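You operate a simulated robot arm through the tools that you are given. There is no shell and no other tool.

You run a simulated robot arm. Do the job below in one go: nothing can be reset, and whatever is moved stays where it is left.

Task
Swap the teal suitcase's brown wheel for the black wheel.
Fine: blue thumb screw loosened first, run down again last; the brown wheel ends on the rack's free end.
Where things are to end (x, y in the base frame): brown wheel within 6 cm of [73, 44].
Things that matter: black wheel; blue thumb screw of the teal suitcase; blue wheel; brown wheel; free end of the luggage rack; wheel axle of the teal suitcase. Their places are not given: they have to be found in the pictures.

Only the result counts: the job must be done as asked and must still hold three seconds after the hand-in. Knocking over, shifting, dropping, spilling or breaking anything else fails it.

Robot
A 7-joint arm with a two-finger parallel gripper, fixed in place. Base frame: the origin is at the foot of the arm, x ahead of it, y to its left, z up; the work surface is at about z = 50. Readings come in cm, degrees, newtons and seconds.
Its first joint turns from -132.0 to 132.0 degrees. Payload 3.91 kg.
Tool frame: the origin (TCP) lies between the finger pads and is the grasp point; the fingertips stand 3 cm ahead of it; z points along the fingers, y is the line along which they close. Largest opening 11 cm; finger width 2, thickness 1; the body of the gripper, 4.8 by 11.2 cm, starts 5.5 cm behind the TCP.
Orientation is that of the tool frame in the base frame, as a unit quaternion [x, y, z, w]. With the fingers straight down and closing along the base's y, the tool's x points along the base's -x, its y along +y and its z along -z.

Tools
- The arm moves only by the tool apply_moves. Its argument "series" is a list of rows, each a list of 3 entries, a list of its own where there are three numbers: the shift along the base's x, y, z in cm, then the turn, a rotation vector about the base's x, y, z in degrees, then the gripper command, from -1 (shut) to 1 (fully open), values between in proportion. In form: [[[x, y, z], [wx, wy, wz], claw], ...]. A call has 1 to 20 rows; each row is the pose to reach, as a shift and turn from the pose commanded when the call began. Rows are played at 5 a second. More than 5 cm and 8.6 degrees between two rows, or a gripper value outside its range, and nothing of the call is played. A pose out of reach is approached as far as the arm can. The call stops where the force on the tool passes 40 N (or 10 N more than at its start, if that is more) or the arm is blocked; 0.2 s more then pass. The fingers move at their own pace (about 10.8 cm/s each) and stop on an object; they squeeze with about 36 N. The grip force told is the motor's: it shows also when the fingers shut on nothing. Time passes only in rows, and 0.2 s behind the last, so rows that repeat a pose let the fingers close. The reply holds the time, the measured pose of the TCP, the force on the tool along the base axes, the opening and the grip force, in the units named above and with some noise, with the torque about the TCP (base axes, N m) and any sound that the robot's microphone picked up, and new pictures: "show" is both (left out), scene, wrist or none.
- Cameras (640 x 400 px; columns grow to the right, rows downward): "scene" is fixed at [21.95, 50.02, 112.27]; the picture's right is [0.09, -1.00, 0.00], its down [-0.74, -0.06, -0.67] and it looks along [0.66, 0.06, -0.75] (base axes); focal length 263 px, centre (320, 200). "wrist" rides on the gripper at [7.2, 1.7, -10.3] in the tool frame; the picture's right is [-0.23, 0.97, 0.00], its down [-0.76, -0.18, -0.62] and it looks along [-0.61, -0.14, 0.78] (tool axes); focal length 222 px, centre (320, 200).
- locate(camera, pixels): for up to 12 pixels [column, row] of the newest picture of that camera ("zoom" is the newest enlarged one), the place [x, y, z] in the base frame of the surface seen there, good to about 0.2 cm. No time passes.
- close_up(camera, box): a new picture of the part [left, top, right, bottom] of that camera's present view, enlarged. No time passes.
- close_job(): hands the job in; it is judged then, once.

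Open the gripper and draw the arm clear of the work before you hand the job in, unless the task says otherwise.

The tools are called after "Request:" as name(argument=value, ...) on one line, values as JSON. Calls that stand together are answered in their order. apply_moves: Moves the arm, as the interface text tells. Its arguments: {"type":"object","properties":{"series":{"type":"array","items":{"type":"array"}},"show":{"type":"string","enum":["both","scene","wrist","none"]}},"required":["series"]} The other tools are called the same way: locate (camera, pixels) gives the place of the surface under pixels of a picture; close_up (camera, box) takes an enlarged picture of a part of a camera's view; close_job () hands the job in.

At the start:

```text
time_s: 0.0
tcp_pos: [50.97, 41.29, 88.62]
tcp_rot: [0.0, 1.0, 0.0, 0.0]
wrist_force: [0.3, -0.9, 0.5]
ft_torque: [0.02, 0.03, 0.0]
opening: 10.98
grip_force: 0.1
```

scene: 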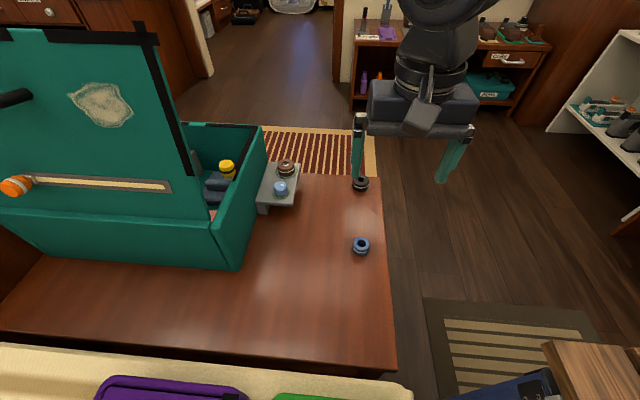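
wrist: 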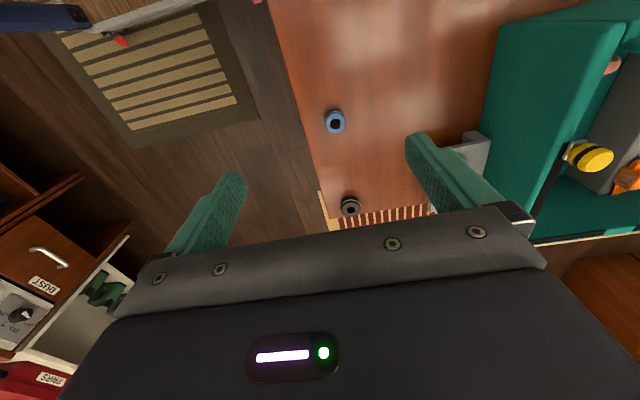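

The scene picture shows the teal suitcase with a bracket at about (280,185) holding a brown wheel (286,167) and a blue screw (281,188); a black wheel sits at (361,183) and a blue wheel at (361,245). I take close-ups first.

Request:
close_up(camera="scene", box=[230, 140, 400, 260])

Request:
locate(camera="scene", pixels=[[286, 164], [281, 186], [361, 183], [361, 243], [265, 200], [290, 203], [262, 208], [300, 170], [330, 190], [380, 180], [395, 360], [300, 260]])

```text
3.33 times, centred on (315, 200) of scene
```

zoom: 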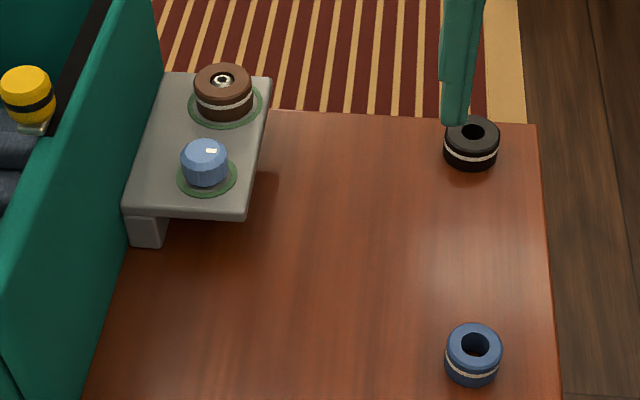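

```text
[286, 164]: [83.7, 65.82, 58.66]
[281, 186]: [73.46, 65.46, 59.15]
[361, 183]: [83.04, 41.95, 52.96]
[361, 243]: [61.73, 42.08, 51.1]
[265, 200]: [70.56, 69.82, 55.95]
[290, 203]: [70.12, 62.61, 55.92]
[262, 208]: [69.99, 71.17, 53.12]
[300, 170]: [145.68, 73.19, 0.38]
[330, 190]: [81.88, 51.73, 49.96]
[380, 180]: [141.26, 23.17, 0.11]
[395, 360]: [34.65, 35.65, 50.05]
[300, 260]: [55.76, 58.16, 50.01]
```

The zoom shows the brown wheel on an axle (222,85), the blue knob (205,163), and the black and blue wheels standing flat on the surface. I measure points on each of them.

Request:
locate(camera="zoom", pixels=[[222, 78], [205, 78], [240, 78], [222, 66], [223, 92], [205, 150], [190, 158], [222, 156], [205, 143], [180, 178], [236, 180], [205, 195]])

Request:
locate(camera="zoom", pixels=[[473, 131], [473, 119], [455, 130], [490, 130], [473, 142], [473, 165], [473, 345], [473, 327], [455, 342], [490, 342], [473, 365], [256, 105]])

Request:
close_up(camera="scene", box=[256, 150, 320, 215])

```text
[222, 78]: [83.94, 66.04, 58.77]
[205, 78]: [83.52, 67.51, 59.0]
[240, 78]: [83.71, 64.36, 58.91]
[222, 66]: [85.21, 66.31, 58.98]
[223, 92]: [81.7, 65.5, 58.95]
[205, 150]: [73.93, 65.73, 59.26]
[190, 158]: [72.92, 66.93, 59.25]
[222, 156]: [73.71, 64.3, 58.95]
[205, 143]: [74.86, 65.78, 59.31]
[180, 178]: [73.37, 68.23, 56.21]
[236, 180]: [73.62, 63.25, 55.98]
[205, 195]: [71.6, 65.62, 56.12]
```

```text
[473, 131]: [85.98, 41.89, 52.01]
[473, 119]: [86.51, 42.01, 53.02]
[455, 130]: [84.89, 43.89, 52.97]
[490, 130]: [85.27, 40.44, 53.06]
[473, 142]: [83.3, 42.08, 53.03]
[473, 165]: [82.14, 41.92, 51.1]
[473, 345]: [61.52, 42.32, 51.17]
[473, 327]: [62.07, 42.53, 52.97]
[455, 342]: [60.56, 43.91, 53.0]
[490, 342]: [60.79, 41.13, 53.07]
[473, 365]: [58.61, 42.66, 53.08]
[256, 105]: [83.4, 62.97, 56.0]
```

```text
6.15 times, centred on (288, 182) of scene
```

zoom: 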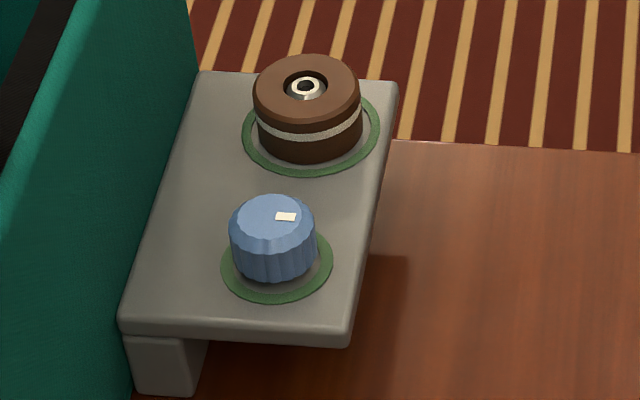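

The bracket top is at z≈56 with wheel and knob tops at z≈59. I now measure the suitcase's wall and lid nearby so the gripper can keep clear of them.

Request:
locate(camera="scene", pixels=[[264, 128], [262, 150], [240, 190], [213, 226], [245, 240], [230, 268], [258, 175], [150, 25], [175, 180], [205, 215], [250, 128], [185, 125]])

Request:
locate(camera="zoom", pixels=[[305, 86], [305, 78], [295, 88], [318, 88], [307, 57], [307, 108], [258, 90], [357, 90], [272, 200], [272, 228], [235, 215], [310, 215]])

Request:
close_up(camera="scene", box=[150, 90, 310, 190])

```text
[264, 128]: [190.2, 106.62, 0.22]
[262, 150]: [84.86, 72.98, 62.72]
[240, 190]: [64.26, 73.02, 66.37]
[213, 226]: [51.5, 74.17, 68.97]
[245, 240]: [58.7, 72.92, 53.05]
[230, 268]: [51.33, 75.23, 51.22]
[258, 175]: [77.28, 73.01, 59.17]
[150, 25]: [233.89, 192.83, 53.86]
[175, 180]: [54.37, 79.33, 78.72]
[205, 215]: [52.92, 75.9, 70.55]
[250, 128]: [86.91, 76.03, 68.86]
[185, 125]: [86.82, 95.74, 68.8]
```

```text
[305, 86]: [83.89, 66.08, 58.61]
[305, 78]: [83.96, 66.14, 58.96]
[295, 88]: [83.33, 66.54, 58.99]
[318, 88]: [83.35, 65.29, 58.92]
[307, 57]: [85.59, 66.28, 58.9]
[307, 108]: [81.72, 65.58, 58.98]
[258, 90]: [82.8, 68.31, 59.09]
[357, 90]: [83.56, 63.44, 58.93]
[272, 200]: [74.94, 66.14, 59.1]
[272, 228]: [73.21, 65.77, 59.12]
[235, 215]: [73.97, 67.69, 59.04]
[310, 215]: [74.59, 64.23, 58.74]
```

```text
4.00 times, centred on (230, 140) of scene
```

zoom: 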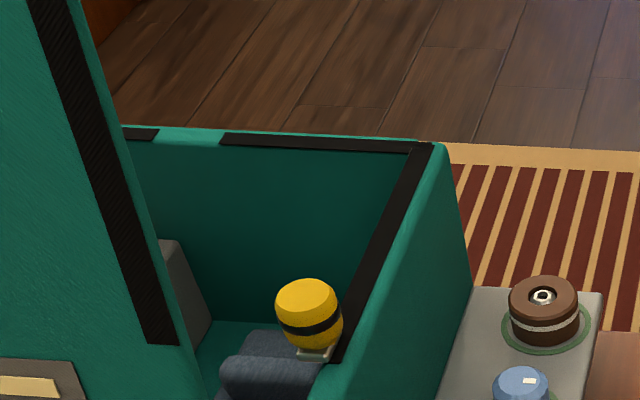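

The suitcase wall's outer face is at y≈73 and its top at z≈69; the knob is near (73.8, 65.9) and the brown wheel near (83.5, 65.9). I move the open gripper high above the knob to test reach and get a better view.

Request:
apply_moves(series=[[[3, 3, 0], [0, 0, 0], 0.3], [[6, 6, 0], [0, 0, 0], 0.3], [[9, 9, 0], [0, 0, 0], 0.3], [[12, 12, -1], [0, 0, 0], 0.3], [[15, 15, -2], [0, 0, 0], 0.3], [[17.5, 18, -4], [0, 0, 0], 0.3], [[20, 21, -6], [0, 0, 0], 0.3], [[22, 23.5, -8], [0, 0, 0], 0.3], [[22.8, 24.6, -10], [0, 0, 0], 0.3], [[22.8, 24.6, -10], [0, 0, 0], 0.3]], show="both")

```text
time_s: 2.2
tcp_pos: [73.85, 65.96, 78.64]
tcp_rot: [0.001, 1.0, 0.0, 0.0]
wrist_force: [-0.4, 0.1, 0.6]
ft_torque: [0.02, 0.0, -0.01]
opening: 7.14
grip_force: 0.1
```

scene: 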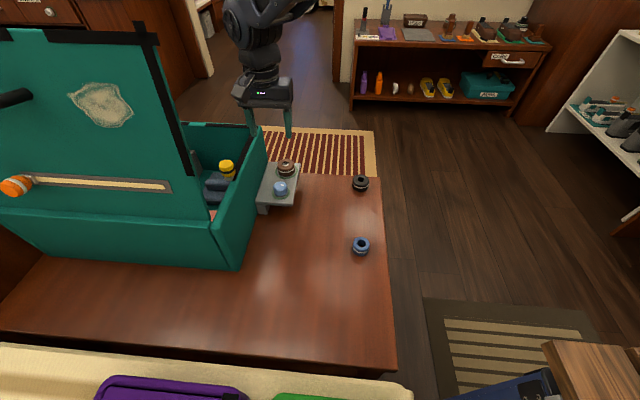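
wrist: 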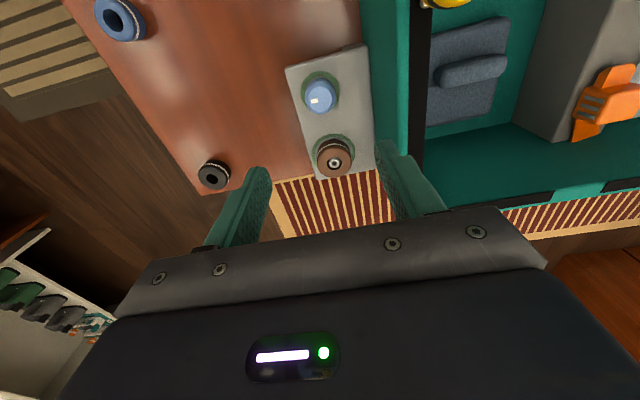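

The hand reached (73.9, 66.0, 78.6) untilted. The wrist view shows the knob at (320,95) and the brown wheel at (335,158); I measure them there.

Request:
close_up(camera="wrist", box=[270, 40, 400, 190])

Request:
locate(camera="wrist", pixels=[[320, 96], [318, 82], [320, 112], [306, 98], [338, 95], [335, 162], [333, 143], [318, 155], [351, 155], [335, 175], [213, 178], [213, 162]])

```text
2.67 times, centred on (335, 115) of wrist
```

zoom: 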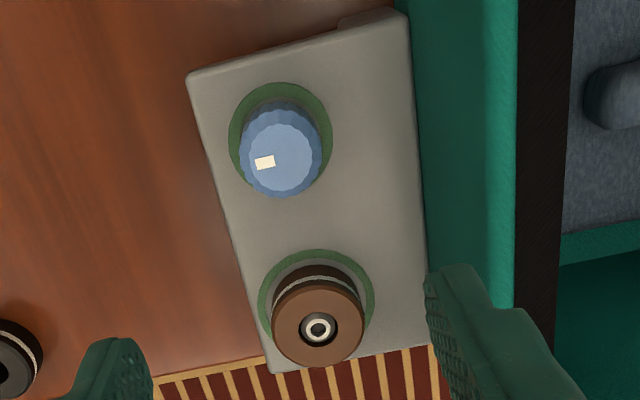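

```text
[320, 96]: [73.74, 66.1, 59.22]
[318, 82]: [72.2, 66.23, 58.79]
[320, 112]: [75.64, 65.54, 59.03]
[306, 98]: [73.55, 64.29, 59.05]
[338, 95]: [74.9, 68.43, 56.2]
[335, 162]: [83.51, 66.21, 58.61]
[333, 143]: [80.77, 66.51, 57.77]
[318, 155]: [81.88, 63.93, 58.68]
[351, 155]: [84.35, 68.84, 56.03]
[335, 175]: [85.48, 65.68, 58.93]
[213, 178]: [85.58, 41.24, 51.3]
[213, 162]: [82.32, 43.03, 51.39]
```

I refine the centres of the knob and the brown wheel from the zoomed wrist picture.

Request:
locate(camera="zoom", pixels=[[280, 158], [280, 126], [280, 192], [246, 158], [316, 158], [265, 162], [318, 328], [318, 290], [318, 362], [276, 328], [361, 328], [318, 318]])

Request:
close_up(camera="wrist", box=[295, 65, 345, 125])

```text
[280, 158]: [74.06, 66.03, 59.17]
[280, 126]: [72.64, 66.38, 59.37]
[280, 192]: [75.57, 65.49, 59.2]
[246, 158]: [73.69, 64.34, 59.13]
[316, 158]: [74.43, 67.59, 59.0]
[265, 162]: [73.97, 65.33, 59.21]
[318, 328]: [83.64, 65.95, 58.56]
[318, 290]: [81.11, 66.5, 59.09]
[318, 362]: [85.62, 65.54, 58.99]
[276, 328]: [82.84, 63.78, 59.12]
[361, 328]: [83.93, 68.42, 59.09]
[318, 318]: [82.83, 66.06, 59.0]
```

```text
6.67 times, centred on (320, 95) of wrist
```

zoom: 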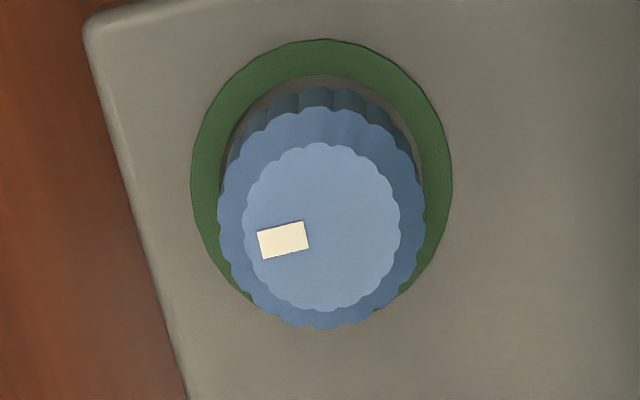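

The knob's centre is about (74.05, 66.0), top z≈59.2, and the wheel's centre about (83.5, 66.0). I descend over the knob in part, with the fingers open to about 7 cm.

Request:
apply_moves(series=[[[0.1, 0.05, -4], [0, 0, 0], 0.3], [[0.2, 0.1, -8], [0, 0, 0], 0.3], [[0.2, 0.1, -12], [0, 0, 0], 0.3], [[0.2, 0.1, -15.5], [0, 0, 0], 0.3], [[0.2, 0.1, -15.5], [0, 0, 0], 0.3]], show="both")

```text
time_s: 3.4
tcp_pos: [73.96, 65.92, 63.27]
tcp_rot: [0.0, 1.0, 0.0, 0.0]
wrist_force: [-0.5, -0.1, 0.2]
ft_torque: [0.0, -0.02, 0.01]
opening: 7.14
grip_force: 0.0
```

scene: 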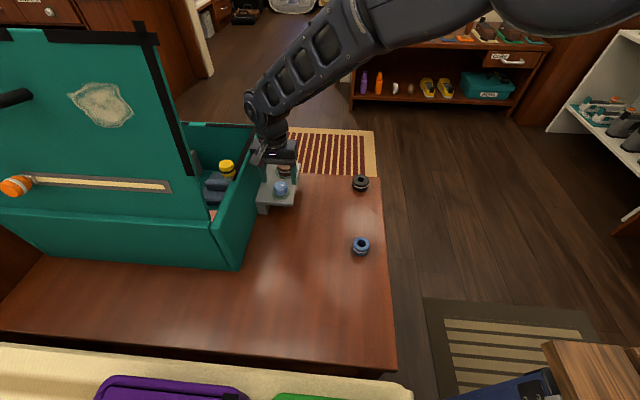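
wrist: 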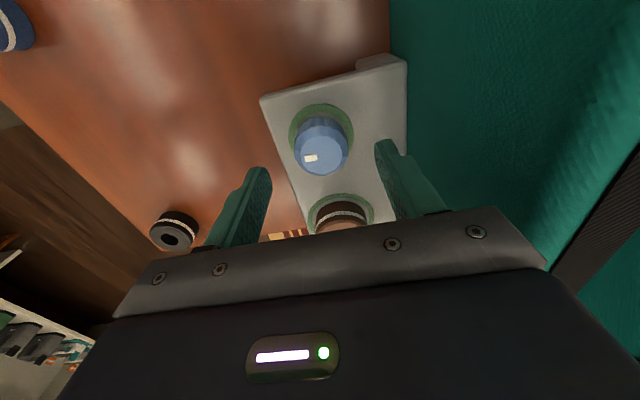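

The knob at (321,145) lies between the fingers. I lower to about z 59.6, still open.

Request:
apply_moves(series=[[[0.1, 0.05, -2], [0, 0, 0], 0.3], [[0.1, 0.05, -3.6], [0, 0, 0], 0.3], [[0.1, 0.05, -3.6], [0, 0, 0], 0.3]], show="both")

Request:
close_up(camera="wrist", box=[220, 100, 440, 240])

```text
time_s: 4.2
tcp_pos: [74.25, 66.0, 59.69]
tcp_rot: [0.001, 1.0, 0.0, 0.0]
wrist_force: [-0.3, -0.2, 0.4]
ft_torque: [0.01, -0.02, 0.01]
opening: 7.12
grip_force: 0.0
```

scene: 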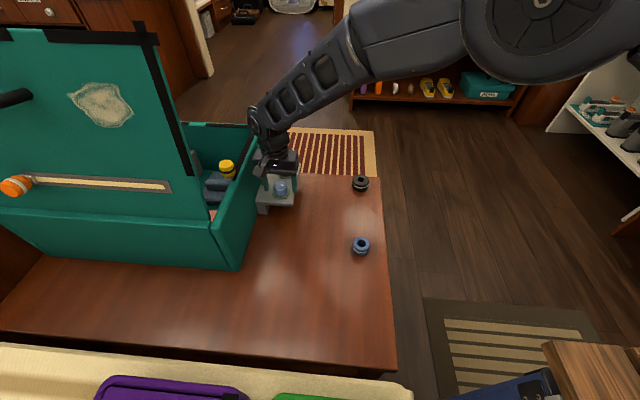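
wrist: 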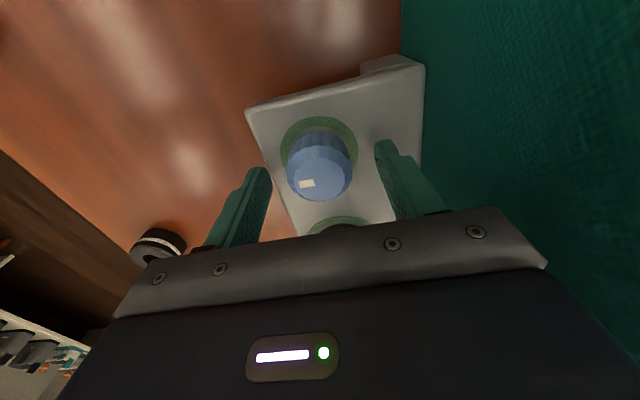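

```text
2.86 times, centred on (330, 170) of wrist
```

zoom: 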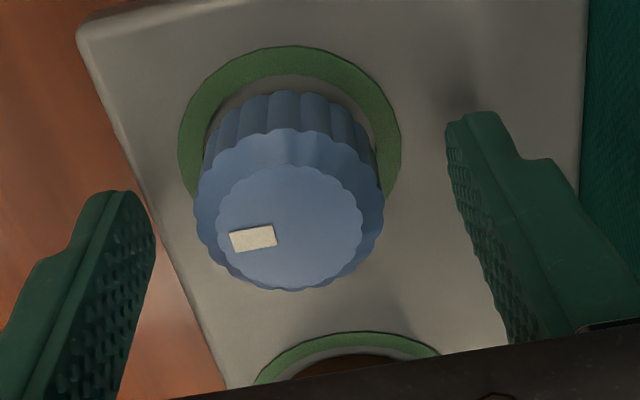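

I check the knob's centre against the finger positions before closing.

Request:
locate(camera="zoom", pixels=[[289, 228], [289, 170], [289, 285], [220, 228], [360, 228], [480, 120], [120, 200], [455, 118], [150, 210], [252, 238]])

```text
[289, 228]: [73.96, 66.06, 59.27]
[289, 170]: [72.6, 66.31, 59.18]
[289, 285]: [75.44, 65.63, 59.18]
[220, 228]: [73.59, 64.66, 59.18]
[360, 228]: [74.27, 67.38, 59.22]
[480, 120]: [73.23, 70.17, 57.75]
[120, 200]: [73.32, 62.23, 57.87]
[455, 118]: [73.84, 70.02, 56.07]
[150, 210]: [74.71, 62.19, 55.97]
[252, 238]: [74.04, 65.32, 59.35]
```

The knob's centre (74.0, 66.0) is centred between the fingers at the TCP. I close on it.

Request:
apply_moves(series=[[[0, 0, 0], [0, 0, 0], -1], [[0, 0, 0], [0, 0, 0], -1], [[0, 0, 0], [0, 0, 0], -1], [[0, 0, 0], [0, 0, 0], -1]], show="wrist")

```text
time_s: 5.2
tcp_pos: [74.26, 65.93, 59.66]
tcp_rot: [0.0, 1.0, -0.001, 0.0]
wrist_force: [0.6, 3.6, -1.7]
ft_torque: [0.07, -0.05, 0.02]
opening: 3.89
grip_force: 45.0
```

wrist: 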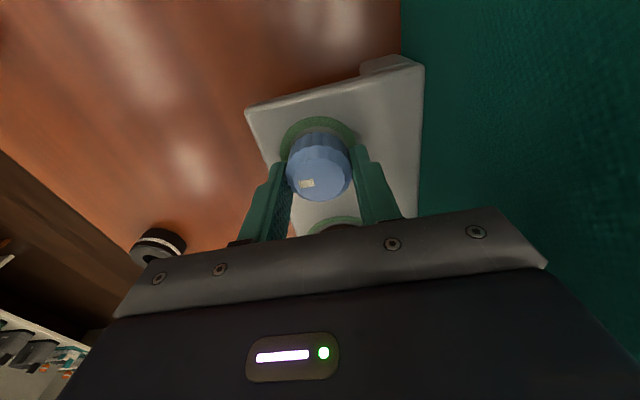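

The grip is on the knob (3.9 cm). I turn it counter-clockwise seen from above by 40° and watch torque and sound.

Request:
apply_moves(series=[[[0, 0, 0], [0, 0, 8], -1], [[0, 0, 0], [0, 0, 16], -1], [[0, 0, 0], [0, 0, 24], -1], [[0, 0, 0], [0, 0, 32], -1], [[0, 0, 0], [0, 0, 40], -1], [[0, 0, 0], [0, 0, 40], -1]], show="wrist")

```text
time_s: 6.6
tcp_pos: [74.17, 66.1, 59.77]
tcp_rot: [-0.343, 0.939, 0.001, 0.0]
wrist_force: [9.0, 26.6, 2.6]
ft_torque: [0.6, -0.21, -0.03]
opening: 3.92
grip_force: 45.1
```

wrist: 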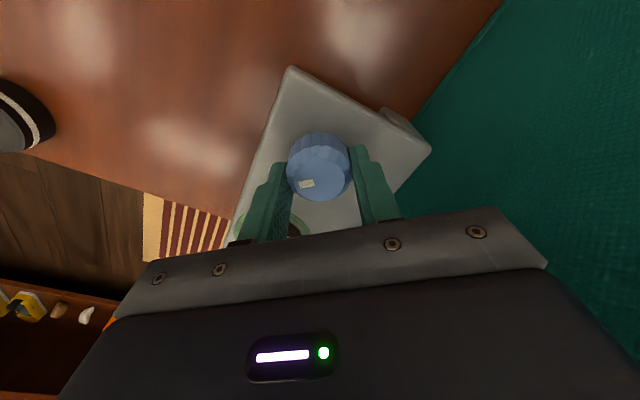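

The knob follows the hand (marker stays at (307,183)), but a side force of ~28 N shows the TCP is about 0.2 cm off the knob's axis. I open, shift by (-0.18, +0.13), and grip again.

Request:
apply_moves(series=[[[0, 0, 0], [0, 0, 0], 0.1], [[0, 0, 0], [0, 0, 0], 0.1], [[-0.18, 0.13, 0], [0, 0, 0], 0.1], [[-0.18, 0.13, 0], [0, 0, 0], 0.1], [[-0.18, 0.13, 0], [0, 0, 0], -1], [[-0.18, 0.13, 0], [0, 0, 0], -1], [[-0.18, 0.13, 0], [0, 0, 0], -1], [[-0.18, 0.13, 0], [0, 0, 0], -1]], show="wrist")

```text
time_s: 8.4
tcp_pos: [74.08, 66.1, 59.56]
tcp_rot: [-0.342, 0.94, 0.0, 0.0]
wrist_force: [6.3, -13.0, -0.5]
ft_torque: [-0.27, -0.14, -0.04]
opening: 3.94
grip_force: 44.7
```

wrist: 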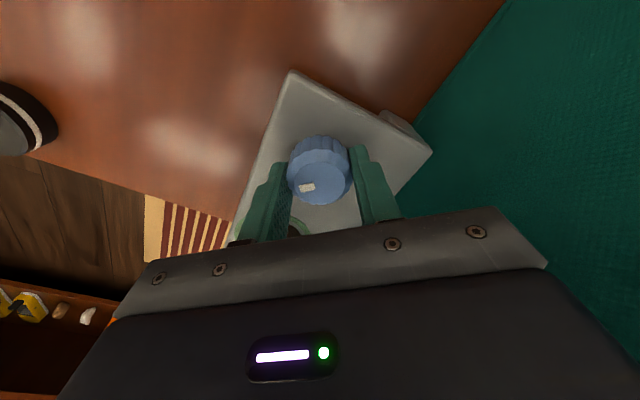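

The force after gripping is about 14 N along the closing line, so I nudge the TCP by (+0.05, -0.07) to relieve it.

Request:
apply_moves(series=[[[0.05, -0.07, 0], [0, 0, 0], -1], [[0.05, -0.07, 0], [0, 0, 0], -1]], show="none")

```text
time_s: 9.0
tcp_pos: [74.02, 66.13, 59.7]
tcp_rot: [-0.342, 0.94, 0.0, 0.0]
wrist_force: [7.6, -11.4, 1.8]
ft_torque: [-0.19, -0.09, 0.0]
opening: 3.9
grip_force: 45.3
```

The force changed only a little, so I nudge a bit further the same way.

Request:
apply_moves(series=[[[0.06, -0.08, 0], [0, 0, 0], -1], [[0.12, -0.15, 0], [0, 0, 0], -1], [[0.12, -0.15, 0], [0, 0, 0], -1], [[0.12, -0.15, 0], [0, 0, 0], -1]], show="none")

```text
time_s: 10.0
tcp_pos: [74.02, 65.98, 59.53]
tcp_rot: [-0.342, 0.94, 0.001, 0.0]
wrist_force: [3.9, 10.3, 0.6]
ft_torque: [0.3, -0.17, -0.03]
opening: 3.95
grip_force: 44.9
```

That crossed the neutral point (force now +10 N in y), so I back off by about half.

Request:
apply_moves(series=[[[0.04, 0.08, 0], [0, 0, 0], -1], [[0.04, 0.08, 0], [0, 0, 0], -1], [[0.04, 0.08, 0], [0, 0, 0], -1]], show="none")

```text
time_s: 10.8
tcp_pos: [73.95, 66.21, 59.58]
tcp_rot: [-0.341, 0.94, 0.0, 0.0]
wrist_force: [-11.6, 4.0, 9.4]
ft_torque: [-0.12, 0.42, -0.04]
opening: 3.91
grip_force: 44.9
```

The forces are now small enough. I turn on by another 40° counter-clockwise.

Request:
apply_moves(series=[[[0, 0, 0], [0, 0, 8], -1], [[0, 0, 0], [0, 0, 16], -1], [[0, 0, 0], [0, 0, 24], -1], [[0, 0, 0], [0, 0, 32], -1], [[0, 0, 0], [0, 0, 40], -1], [[0, 0, 0], [0, 0, 40], -1]], show="wrist")

```text
time_s: 12.2
tcp_pos: [73.97, 66.2, 59.57]
tcp_rot: [-0.643, 0.766, 0.0, -0.002]
wrist_force: [-7.6, -5.6, 9.0]
ft_torque: [-0.36, 0.26, -0.01]
opening: 3.89
grip_force: 44.9
stopped in row 6: the force on the tool passed its limit at 40 N (the readings are from after the stop); the commanded pose is now the measured one
```

wrist: 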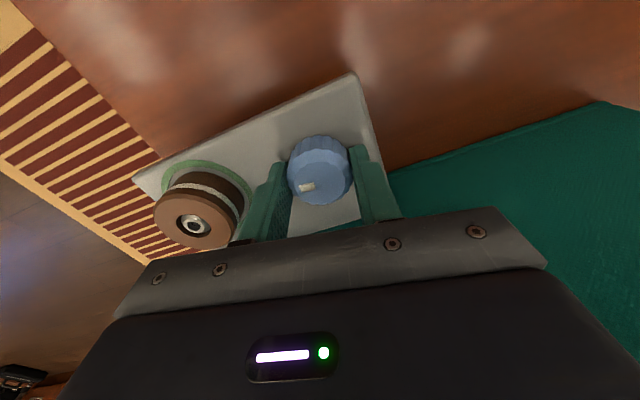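

80° so far, with the force limit reached from a slight pivot offset; the commanded pose is now the measured one. I keep turning.

Request:
apply_moves(series=[[[0, 0, 0], [0, 0, 8], -1], [[0, 0, 0], [0, 0, 16], -1], [[0, 0, 0], [0, 0, 24], -1], [[0, 0, 0], [0, 0, 32], -1], [[0, 0, 0], [0, 0, 32], -1]], show="both")

```text
time_s: 13.1
tcp_pos: [73.98, 66.17, 59.64]
tcp_rot: [0.802, -0.598, -0.001, 0.002]
wrist_force: [-11.4, -13.1, 18.3]
ft_torque: [-0.17, 0.39, -0.06]
opening: 3.89
grip_force: 45.1
stopped in row 4: the force on the tool passed its limit at 41 N (the readings are from after the stop); the commanded pose is now the measured one
```

scene: 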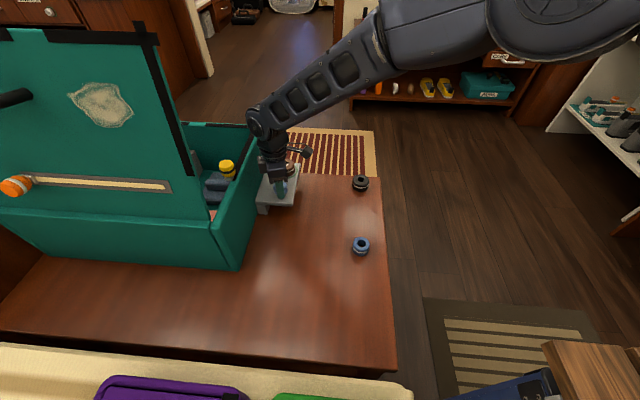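
wrist: 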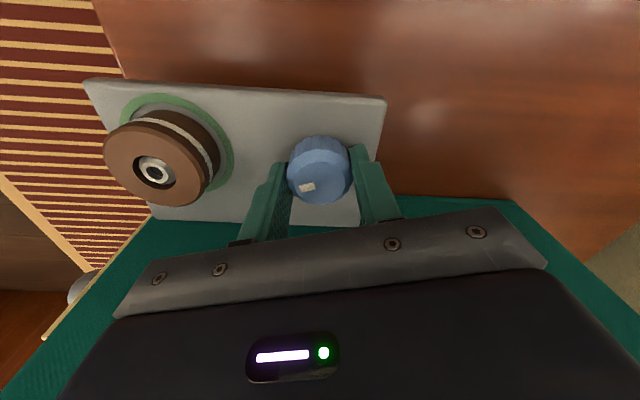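

Yaw is now ~107° and the upward force (18 N) suggests the knob rises as it unscrews. I check the knob's height now.

Request:
close_up(camera="wrist", box=[80, 70, 400, 270])

Request:
locate(camera="wrist", pixels=[[320, 185], [320, 165], [320, 198], [300, 180], [340, 180], [155, 150], [150, 190], [370, 130]])

```text
2.00 times, centred on (240, 170) of wrist
```

zoom: 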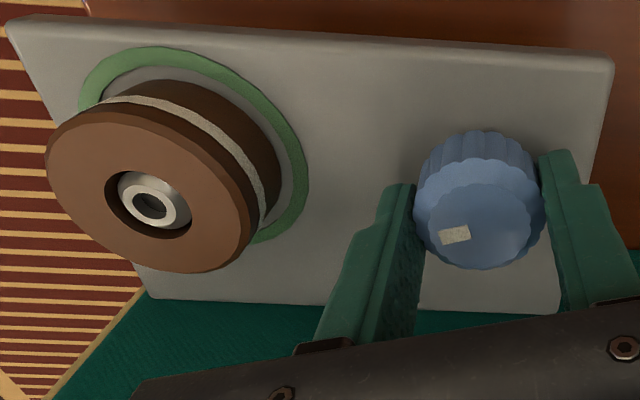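

```text
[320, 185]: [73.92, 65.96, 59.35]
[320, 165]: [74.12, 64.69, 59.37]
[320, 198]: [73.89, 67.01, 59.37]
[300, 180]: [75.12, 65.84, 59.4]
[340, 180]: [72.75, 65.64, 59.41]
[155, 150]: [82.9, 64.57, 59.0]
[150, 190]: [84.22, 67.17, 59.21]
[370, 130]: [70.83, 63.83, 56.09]
```

The knob top has risen to ~59.4, so it is unscrewing. I release, lift 0.15 cm, recentre slightly (-y) and regrip to continue past this yaw.

Request:
apply_moves(series=[[[0, 0, 0], [0, 0, 0], -0.1], [[0, 0, 0.15], [0, 0, 0], -0.1], [[0, -0.12, 0.15], [0, 0, 0], -0.1], [[0, -0.12, 0.15], [0, 0, 0], -0.1]], show="none")

```text
time_s: 14.1
tcp_pos: [74.05, 66.07, 59.66]
tcp_rot: [0.801, -0.599, -0.001, 0.002]
wrist_force: [0.6, 1.1, 0.4]
ft_torque: [0.02, 0.01, 0.0]
opening: 4.94
grip_force: 0.1
```

The hand is free at (74.05, 66.07). I grip again and check the side force.

Request:
apply_moves(series=[[[0, 0, 0], [0, 0, 0], -1], [[0, 0, 0], [0, 0, 0], -1], [[0, 0, 0], [0, 0, 0], -1]], show="none")

```text
time_s: 14.9
tcp_pos: [74.04, 66.0, 59.66]
tcp_rot: [0.802, -0.597, -0.001, 0.001]
wrist_force: [-11.4, -6.1, 3.0]
ft_torque: [-0.14, 0.05, -0.03]
opening: 3.91
grip_force: 44.8
```

The side force says the axis is ~0.1 cm further along -x. I shift there and turn 40° more with a small rise.

Request:
apply_moves(series=[[[-0.1, -0.03, 0], [0, 0, 0], -1], [[-0.1, -0.03, 0.01], [0, 0, 8], -1], [[-0.1, -0.03, 0.02], [0, 0, 16], -1], [[-0.1, -0.03, 0.04], [0, 0, 24], -1], [[-0.1, -0.03, 0.05], [0, 0, 32], -1], [[-0.1, -0.03, 0.06], [0, 0, 40], -1], [[-0.1, -0.03, 0.06], [0, 0, 40], -1]], show="both")

```text
time_s: 16.5
tcp_pos: [73.97, 66.0, 59.79]
tcp_rot: [0.958, -0.286, 0.0, 0.001]
wrist_force: [15.1, 16.0, -7.1]
ft_torque: [0.37, -0.28, 0.07]
opening: 3.9
grip_force: 45.4
```

scene: 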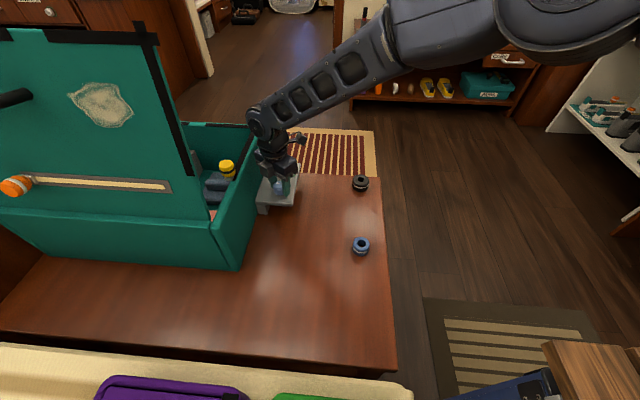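
wrist: 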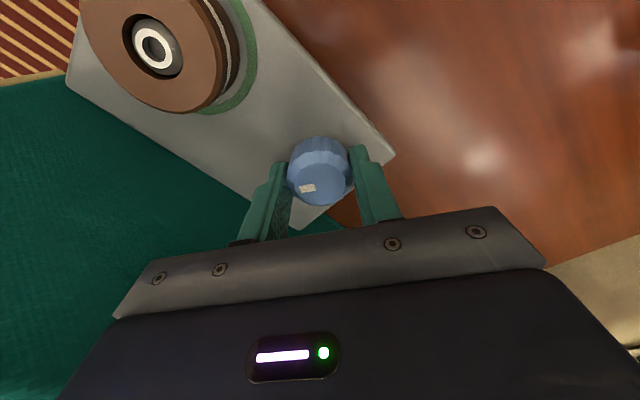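

Yaw is ~147° and the knob still follows. I continue 40° further, shifting by (+0.1, +0.1) to relieve the side force.

Request:
apply_moves(series=[[[0.1, 0.1, -0.03], [0, 0, 0], -1], [[0.1, 0.1, -0.02], [0, 0, 8], -1], [[0.1, 0.1, 0], [0, 0, 16], -1], [[0.1, 0.1, 0.01], [0, 0, 24], -1], [[0.1, 0.1, 0.02], [0, 0, 32], -1], [[0.1, 0.1, 0.03], [0, 0, 40], -1], [[0.1, 0.1, 0.03], [0, 0, 40], -1]], show="both")

```text
time_s: 18.1
tcp_pos: [73.94, 66.0, 59.82]
tcp_rot: [0.998, 0.059, 0.0, 0.002]
wrist_force: [-4.5, -16.9, 6.5]
ft_torque: [-0.23, 0.14, 0.01]
opening: 3.93
grip_force: 45.4
```

scene: 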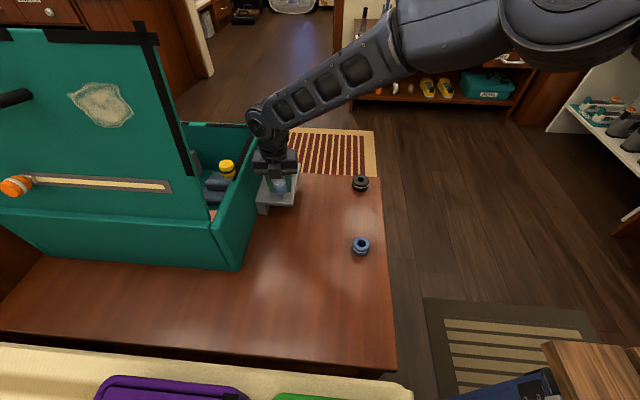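
wrist: 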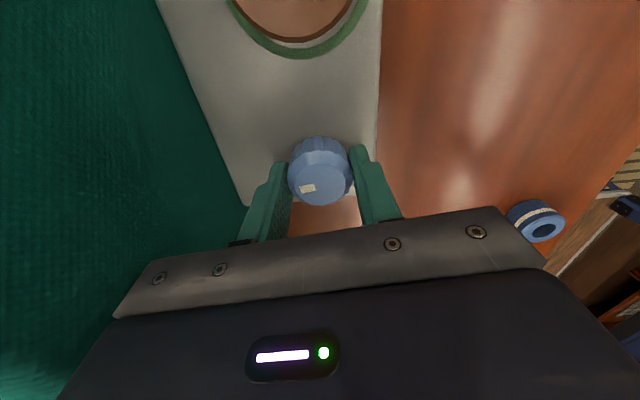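

Total turn is ~187°. I check the knob's height from this view.

Request:
locate(camera="wrist", pixels=[[322, 185], [322, 175], [335, 183], [310, 175], [255, 110], [345, 110]])

Request:
close_up(camera="wrist", box=[240, 110, 400, 220])

```text
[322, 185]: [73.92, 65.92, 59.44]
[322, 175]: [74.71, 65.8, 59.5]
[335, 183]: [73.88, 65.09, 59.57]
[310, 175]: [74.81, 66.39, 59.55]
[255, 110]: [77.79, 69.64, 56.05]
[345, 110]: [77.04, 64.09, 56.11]
```

```text
3.64 times, centred on (320, 165) of wrist
```

zoom: 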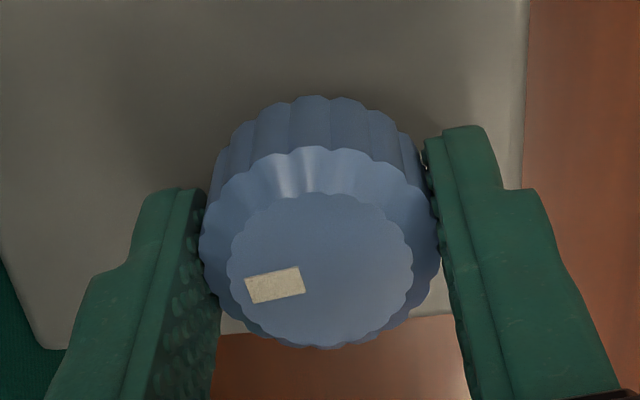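

The knob has risen to ~59.5 over ~187°. I turn a further 24°, shifting slightly to relieve the force.

Request:
apply_moves(series=[[[-0.03, -0.1, 0.02], [0, 0, 0], -1], [[-0.03, -0.1, 0.03], [0, 0, 8], -1], [[-0.03, -0.1, 0.05], [0, 0, 16], -1], [[-0.03, -0.1, 0.06], [0, 0, 24], -1], [[-0.03, -0.1, 0.06], [0, 0, 24], -1]], show="none")

```text
time_s: 19.3
tcp_pos: [73.88, 66.09, 59.78]
tcp_rot: [0.964, 0.265, 0.0, 0.003]
wrist_force: [-10.6, -14.8, 7.3]
ft_torque: [-0.31, 0.52, 0.02]
opening: 3.93
grip_force: 44.8
```

Total ~211°. I open the fingers to ~5.5 cm and swing the hand back about the knob's axis for another stroke.

Request:
apply_moves(series=[[[0, 0, 0], [0, 0, 0], 0.05], [[0, 0, 0], [0, 0, 0], 0.05], [[0, 0, 0.05], [0, 0, -8], 0.05], [[0, 0, 0.05], [0, 0, -16], 0.05], [[0, 0, 0.05], [0, 0, -24], 0.05], [[0, 0, 0.05], [0, 0, -32], 0.05], [[0, 0, 0.05], [0, 0, -40], 0.05], [[0, 0, 0.05], [0, 0, -48], 0.05], [[0, 0, 0.05], [0, 0, -56], 0.05], [[0, 0, 0.05], [0, 0, -64], 0.05], [[0, 0, 0.05], [0, 0, -72], 0.05], [[0, 0, 0.05], [0, 0, -80], 0.05], [[0, 0, 0.05], [0, 0, -88], 0.05], [[0, 0, 0.05], [0, 0, -96], 0.05], [[0, 0, 0.05], [0, 0, -104], 0.05]], show="none")

```text
time_s: 22.5
tcp_pos: [74.05, 65.91, 59.94]
tcp_rot: [0.801, -0.599, -0.001, 0.0]
wrist_force: [0.6, -0.6, -0.2]
ft_torque: [0.0, 0.01, 0.01]
opening: 5.78
grip_force: 0.0
```

The hand swings back freely. I continue back another 100°.

Request:
apply_moves(series=[[[0, 0, 0], [0, 0, -8], 0.05], [[0, 0, 0], [0, 0, -16], 0.05], [[0, 0, 0], [0, 0, -24], 0.05], [[0, 0, 0], [0, 0, -32], 0.05], [[0, 0, 0], [0, 0, -40], 0.05], [[0, 0, 0], [0, 0, -48], 0.05], [[0, 0, 0], [0, 0, -56], 0.05], [[0, 0, 0], [0, 0, -64], 0.05], [[0, 0, 0], [0, 0, -72], 0.05], [[0, 0, 0], [0, 0, -80], 0.05], [[0, 0, 0], [0, 0, -88], 0.05], [[0, 0, 0], [0, 0, -96], 0.05], [[0, 0, 0], [0, 0, -102], 0.05], [[0, 0, 0], [0, 0, -102], 0.05]], show="both")

Request:
close_up(camera="wrist", box=[240, 100, 400, 220])

```text
time_s: 25.5
tcp_pos: [73.91, 66.09, 59.87]
tcp_rot: [-0.04, 0.999, 0.002, 0.0]
wrist_force: [0.9, -0.2, -0.2]
ft_torque: [0.02, 0.0, -0.02]
opening: 5.8
grip_force: 0.0
```

scene: 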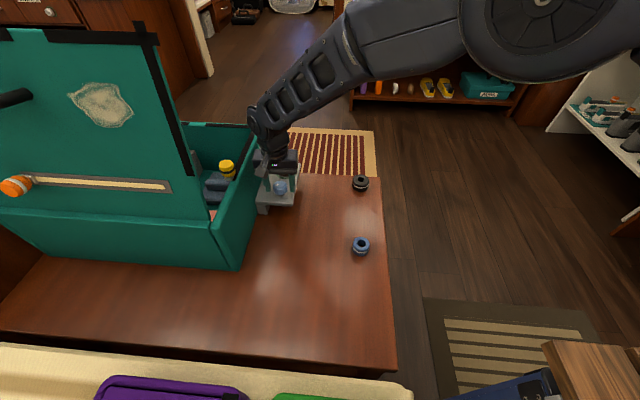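
wrist: 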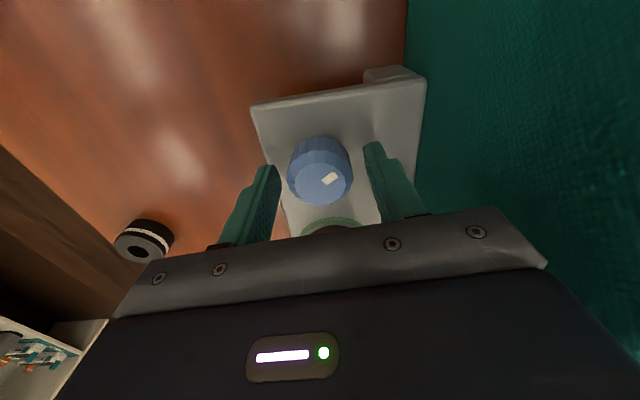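

```text
3.33 times, centred on (320, 160) of wrist
```

zoom: 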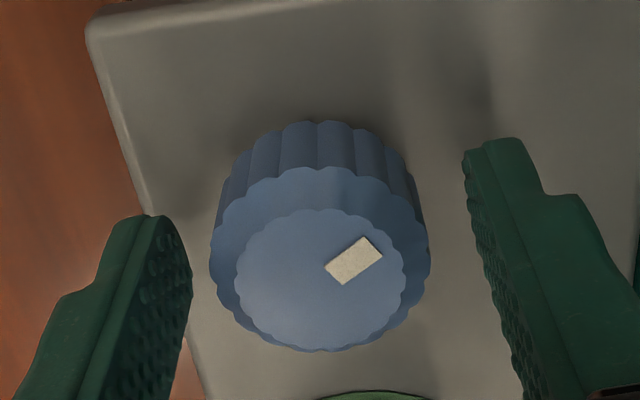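

The knob's white mark is now at (330,178), and it has clearly turned. I check its centre once more, then grip and start a second stroke.

Request:
locate(camera="zoom", pixels=[[320, 280], [320, 215], [320, 345], [240, 280], [402, 280], [320, 135], [300, 60]])

Request:
apply_moves(series=[[[0, 0, 0], [0, 0, 0], -1], [[0, 0, 0], [0, 0, 0], -1], [[0, 0, 0], [0, 0, 0], -1]], show="none")

```text
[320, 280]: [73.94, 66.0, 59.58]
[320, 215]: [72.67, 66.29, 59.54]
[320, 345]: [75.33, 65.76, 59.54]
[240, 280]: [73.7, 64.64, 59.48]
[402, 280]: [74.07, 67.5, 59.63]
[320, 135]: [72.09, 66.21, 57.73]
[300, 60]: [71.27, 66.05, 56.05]
```

```text
time_s: 26.3
tcp_pos: [74.08, 65.95, 59.95]
tcp_rot: [-0.04, 0.999, 0.003, -0.001]
wrist_force: [0.6, 1.2, -0.8]
ft_torque: [-0.04, 0.02, 0.03]
opening: 3.92
grip_force: 44.8
```

The grip is well centred (force ~1 N). I turn another 48°.

Request:
apply_moves(series=[[[0, 0, 0.01], [0, 0, 8], -1], [[0, 0, 0.02], [0, 0, 16], -1], [[0, 0, 0.04], [0, 0, 24], -1], [[0, 0, 0.05], [0, 0, 32], -1], [[0, 0, 0.06], [0, 0, 40], -1], [[0, 0, 0.07], [0, 0, 48], -1], [[0, 0, 0.07], [0, 0, 48], -1]], show="none")

```text
time_s: 27.9
tcp_pos: [73.99, 66.04, 59.85]
tcp_rot: [-0.444, 0.896, 0.003, -0.001]
wrist_force: [1.6, 10.1, 1.9]
ft_torque: [0.17, -0.17, 0.03]
opening: 3.91
grip_force: 44.3
```

Forces stay low (10 N). I turn another 56°.

Request:
apply_moves(series=[[[0, 0.05, 0.01], [0, 0, 8], -1], [[0, 0.07, 0.02], [0, 0, 16], -1], [[0, 0.07, 0.04], [0, 0, 24], -1], [[0, 0.07, 0.05], [0, 0, 32], -1], [[0, 0.07, 0.06], [0, 0, 40], -1], [[0, 0.07, 0.07], [0, 0, 48], -1], [[0, 0.07, 0.08], [0, 0, 56], -1], [[0, 0.07, 0.08], [0, 0, 56], -1]], show="wrist")

```text
time_s: 29.7
tcp_pos: [74.14, 65.97, 60.05]
tcp_rot: [0.813, -0.583, -0.001, 0.002]
wrist_force: [-9.6, -8.1, 14.4]
ft_torque: [0.0, 0.2, 0.0]
opening: 3.93
grip_force: 45.2
```

wrist: 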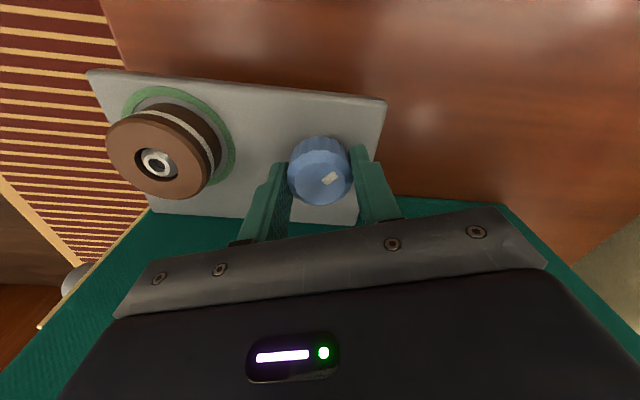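

Total ~315°, with 14 N upward from the rising knob. I turn 48° more while rising a bit more.

Request:
apply_moves(series=[[[-0.05, -0.04, 0.1], [0, 0, 4], -1], [[-0.05, -0.04, 0.12], [0, 0, 12], -1], [[-0.05, -0.04, 0.13], [0, 0, 20], -1], [[-0.05, -0.04, 0.14], [0, 0, 28], -1], [[-0.05, -0.04, 0.15], [0, 0, 36], -1], [[-0.05, -0.04, 0.16], [0, 0, 44], -1], [[-0.05, -0.04, 0.17], [0, 0, 52], -1], [[-0.05, -0.04, 0.17], [0, 0, 52], -1]], show="wrist")

Request:
locate(camera="wrist", pixels=[[322, 185], [322, 175], [335, 183], [310, 175]])

```text
time_s: 31.5
tcp_pos: [73.83, 65.98, 60.32]
tcp_rot: [0.986, -0.167, -0.001, 0.002]
wrist_force: [2.0, 3.9, -2.8]
ft_torque: [0.22, 0.16, -0.64]
opening: 3.91
grip_force: 44.6
```

wrist: 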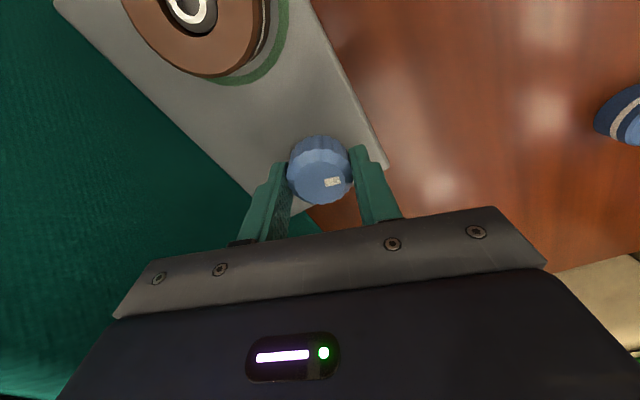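

```text
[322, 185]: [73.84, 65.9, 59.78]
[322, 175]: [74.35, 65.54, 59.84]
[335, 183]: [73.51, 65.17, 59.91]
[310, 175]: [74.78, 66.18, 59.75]
```

A torque of -0.64 N m and the mark's shift to (332,182) show the screw has reached its end stop: it is fully loosened. I open and rise clear of the knob.

Request:
apply_moves(series=[[[0, 0, 0], [0, 0, 0], 0.05], [[0, 0, 0], [0, 0, 0], 0.05], [[0, 0, 0.5], [0, 0, 0], 0.05], [[0, 0, 3], [0, 0, 0], 0.05], [[0, 0, 7], [0, 0, 0], 0.05], [[0, 0, 11], [0, 0, 0], 0.05], [[0, 0, 14], [0, 0, 0], 0.05]], show="both")

Request:
close_up(camera="scene", box=[240, 140, 320, 220])

```text
time_s: 33.1
tcp_pos: [74.04, 66.19, 74.16]
tcp_rot: [0.986, -0.167, -0.001, 0.001]
wrist_force: [-0.6, 0.4, -0.6]
ft_torque: [0.02, -0.01, -0.03]
opening: 5.76
grip_force: 0.1
```

scene: 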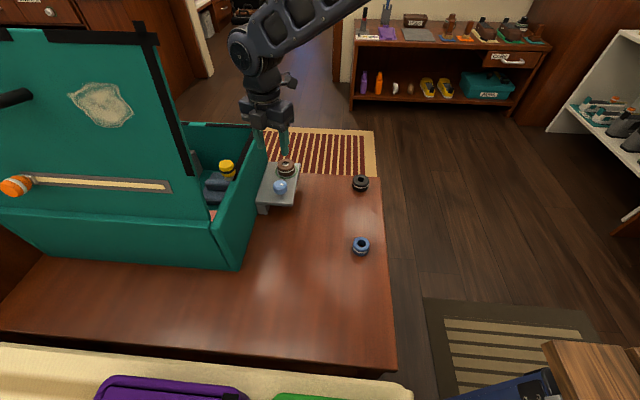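
wrist: 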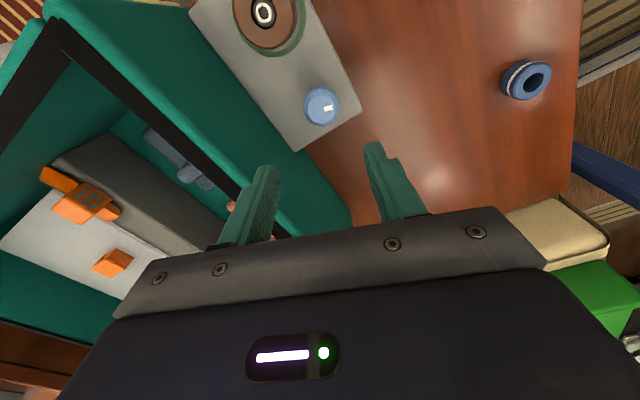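

```text
5.00 times, centred on (280, 180) of scene
```

zoom: 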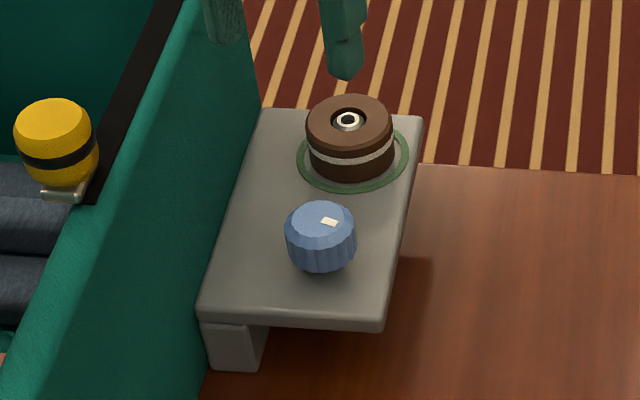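

The knob is loose and its mark came nearly full circle. Now I move above the brown wheel (83.5, 66.0) at height, turning the hand so that the fingers close across the radial direction, and test the reach with the tool upright.

Request:
apply_moves(series=[[[1, 0, 1], [0, 0, -8], 0.3], [[2, 0, 1], [0, 0, -16], 0.3], [[3, 0, 1], [0, 0, -24], 0.3], [[4, 0, 1], [0, 0, -32], 0.3], [[5, 0, 1], [0, 0, -40], 0.3], [[6, 0, 1], [0, 0, -48], 0.3], [[7, 0, 1], [0, 0, -56], 0.3], [[8, 0, 1], [0, 0, -64], 0.3], [[9, 0, 1], [0, 0, -72], 0.3], [[9.5, 0, 1], [0, 0, -80], 0.3], [[9.5, 0, 1], [0, 0, -88], 0.3], [[9.5, 0, 1], [0, 0, -96], 0.3], [[9.5, 0, 1], [0, 0, -104], 0.3], [[9.5, 0, 1], [0, 0, -112], 0.3], [[9.5, 0, 1], [0, 0, -120], 0.3], [[9.5, 0, 1], [0, 0, -122], 0.3], [[9.5, 0, 1], [0, 0, -122], 0.3]], show="both")

```text
time_s: 36.7
tcp_pos: [83.53, 66.04, 75.08]
tcp_rot: [-0.331, 0.944, 0.002, 0.0]
wrist_force: [-0.8, 0.6, 0.6]
ft_torque: [-0.01, -0.03, -0.02]
opening: 7.15
grip_force: 0.0
```

scene: 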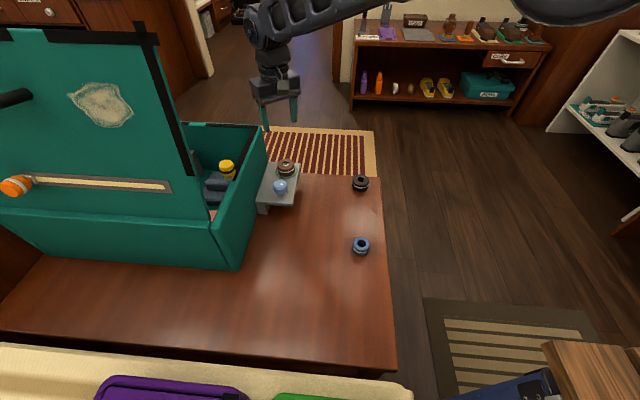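
wrist: 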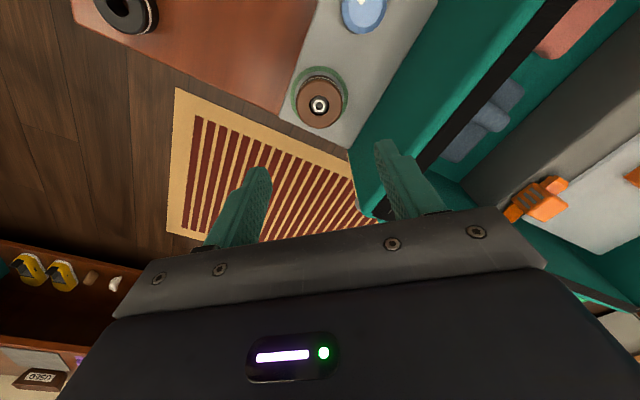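

The arm reaches above the wheel with the tool upright. I refine the wheel's centre from the wrist view (319,105).

Request:
close_up(camera="wrist", box=[280, 60, 360, 140])

```text
5.00 times, centred on (320, 100) of wrist
```

zoom: 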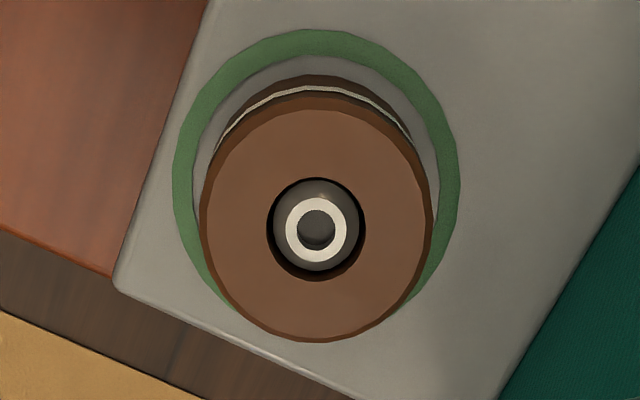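

Request:
locate(camera="zoom", pixels=[[316, 180], [316, 280], [270, 228], [362, 228], [316, 112], [316, 335], [215, 225], [425, 225], [298, 230], [335, 230], [316, 200], [315, 228]])

```text
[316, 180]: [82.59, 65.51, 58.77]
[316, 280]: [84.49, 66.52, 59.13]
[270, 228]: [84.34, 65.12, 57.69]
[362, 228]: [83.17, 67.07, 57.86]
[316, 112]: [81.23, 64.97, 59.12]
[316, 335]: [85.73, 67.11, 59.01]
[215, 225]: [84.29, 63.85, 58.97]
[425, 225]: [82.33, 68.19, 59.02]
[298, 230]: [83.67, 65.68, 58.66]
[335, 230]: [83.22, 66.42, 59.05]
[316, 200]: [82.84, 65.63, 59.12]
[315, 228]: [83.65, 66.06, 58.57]
```

The wheel's centre is about (83.4, 66.03), top at z≈59. I descend around it with the fingers 7 cm open.

Request:
apply_moves(series=[[[-0.05, 0, -4], [0, 0, 0], 0.3], [[-0.1, 0, -8], [0, 0, 0], 0.3], [[-0.1, 0, -11.5], [0, 0, 0], 0.3], [[-0.1, 0, -13.5], [0, 0, 0], 0.3], [[-0.1, 0, -15], [0, 0, 0], 0.3], [[-0.1, 0, -15.6], [0, 0, 0], 0.3], [[-0.1, 0, -15.6], [0, 0, 0], 0.3]], show="both")

```text
time_s: 38.3
tcp_pos: [83.4, 65.94, 59.6]
tcp_rot: [-0.331, 0.944, 0.001, -0.001]
wrist_force: [0.6, -0.2, -0.5]
ft_torque: [0.03, -0.01, -0.02]
opening: 7.17
grip_force: 0.0
```

scene: 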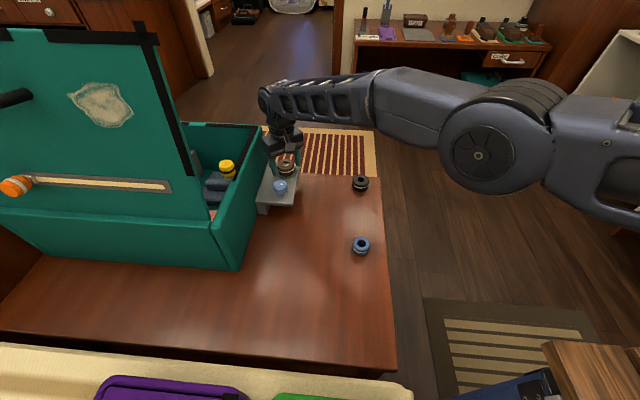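
wrist: 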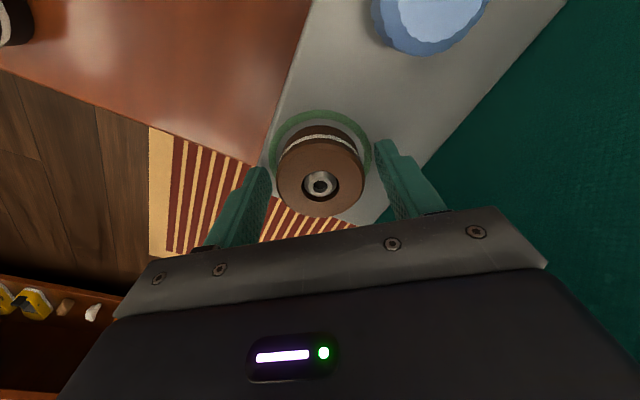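

The wheel at (320,175) sits between the fingers. I close on it and read the forces.

Request:
apply_moves(series=[[[0, 0, -0.2], [0, 0, 0], 0.3], [[0, 0, -0.2], [0, 0, 0], -1], [[0, 0, -0.2], [0, 0, 0], -1], [[0, 0, -0.2], [0, 0, 0], -1], [[0, 0, -0.2], [0, 0, 0], -1]], show="wrist")

```text
time_s: 39.5
tcp_pos: [83.26, 66.01, 59.34]
tcp_rot: [-0.331, 0.944, 0.002, 0.0]
wrist_force: [-0.2, 0.5, 0.2]
ft_torque: [0.01, 0.02, 0.04]
opening: 5.28
grip_force: 36.2
```

wrist: 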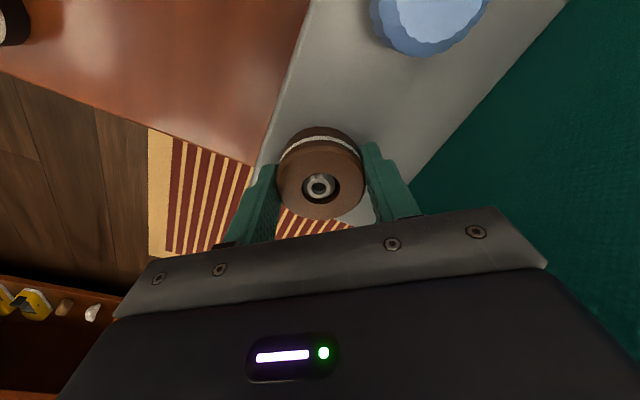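

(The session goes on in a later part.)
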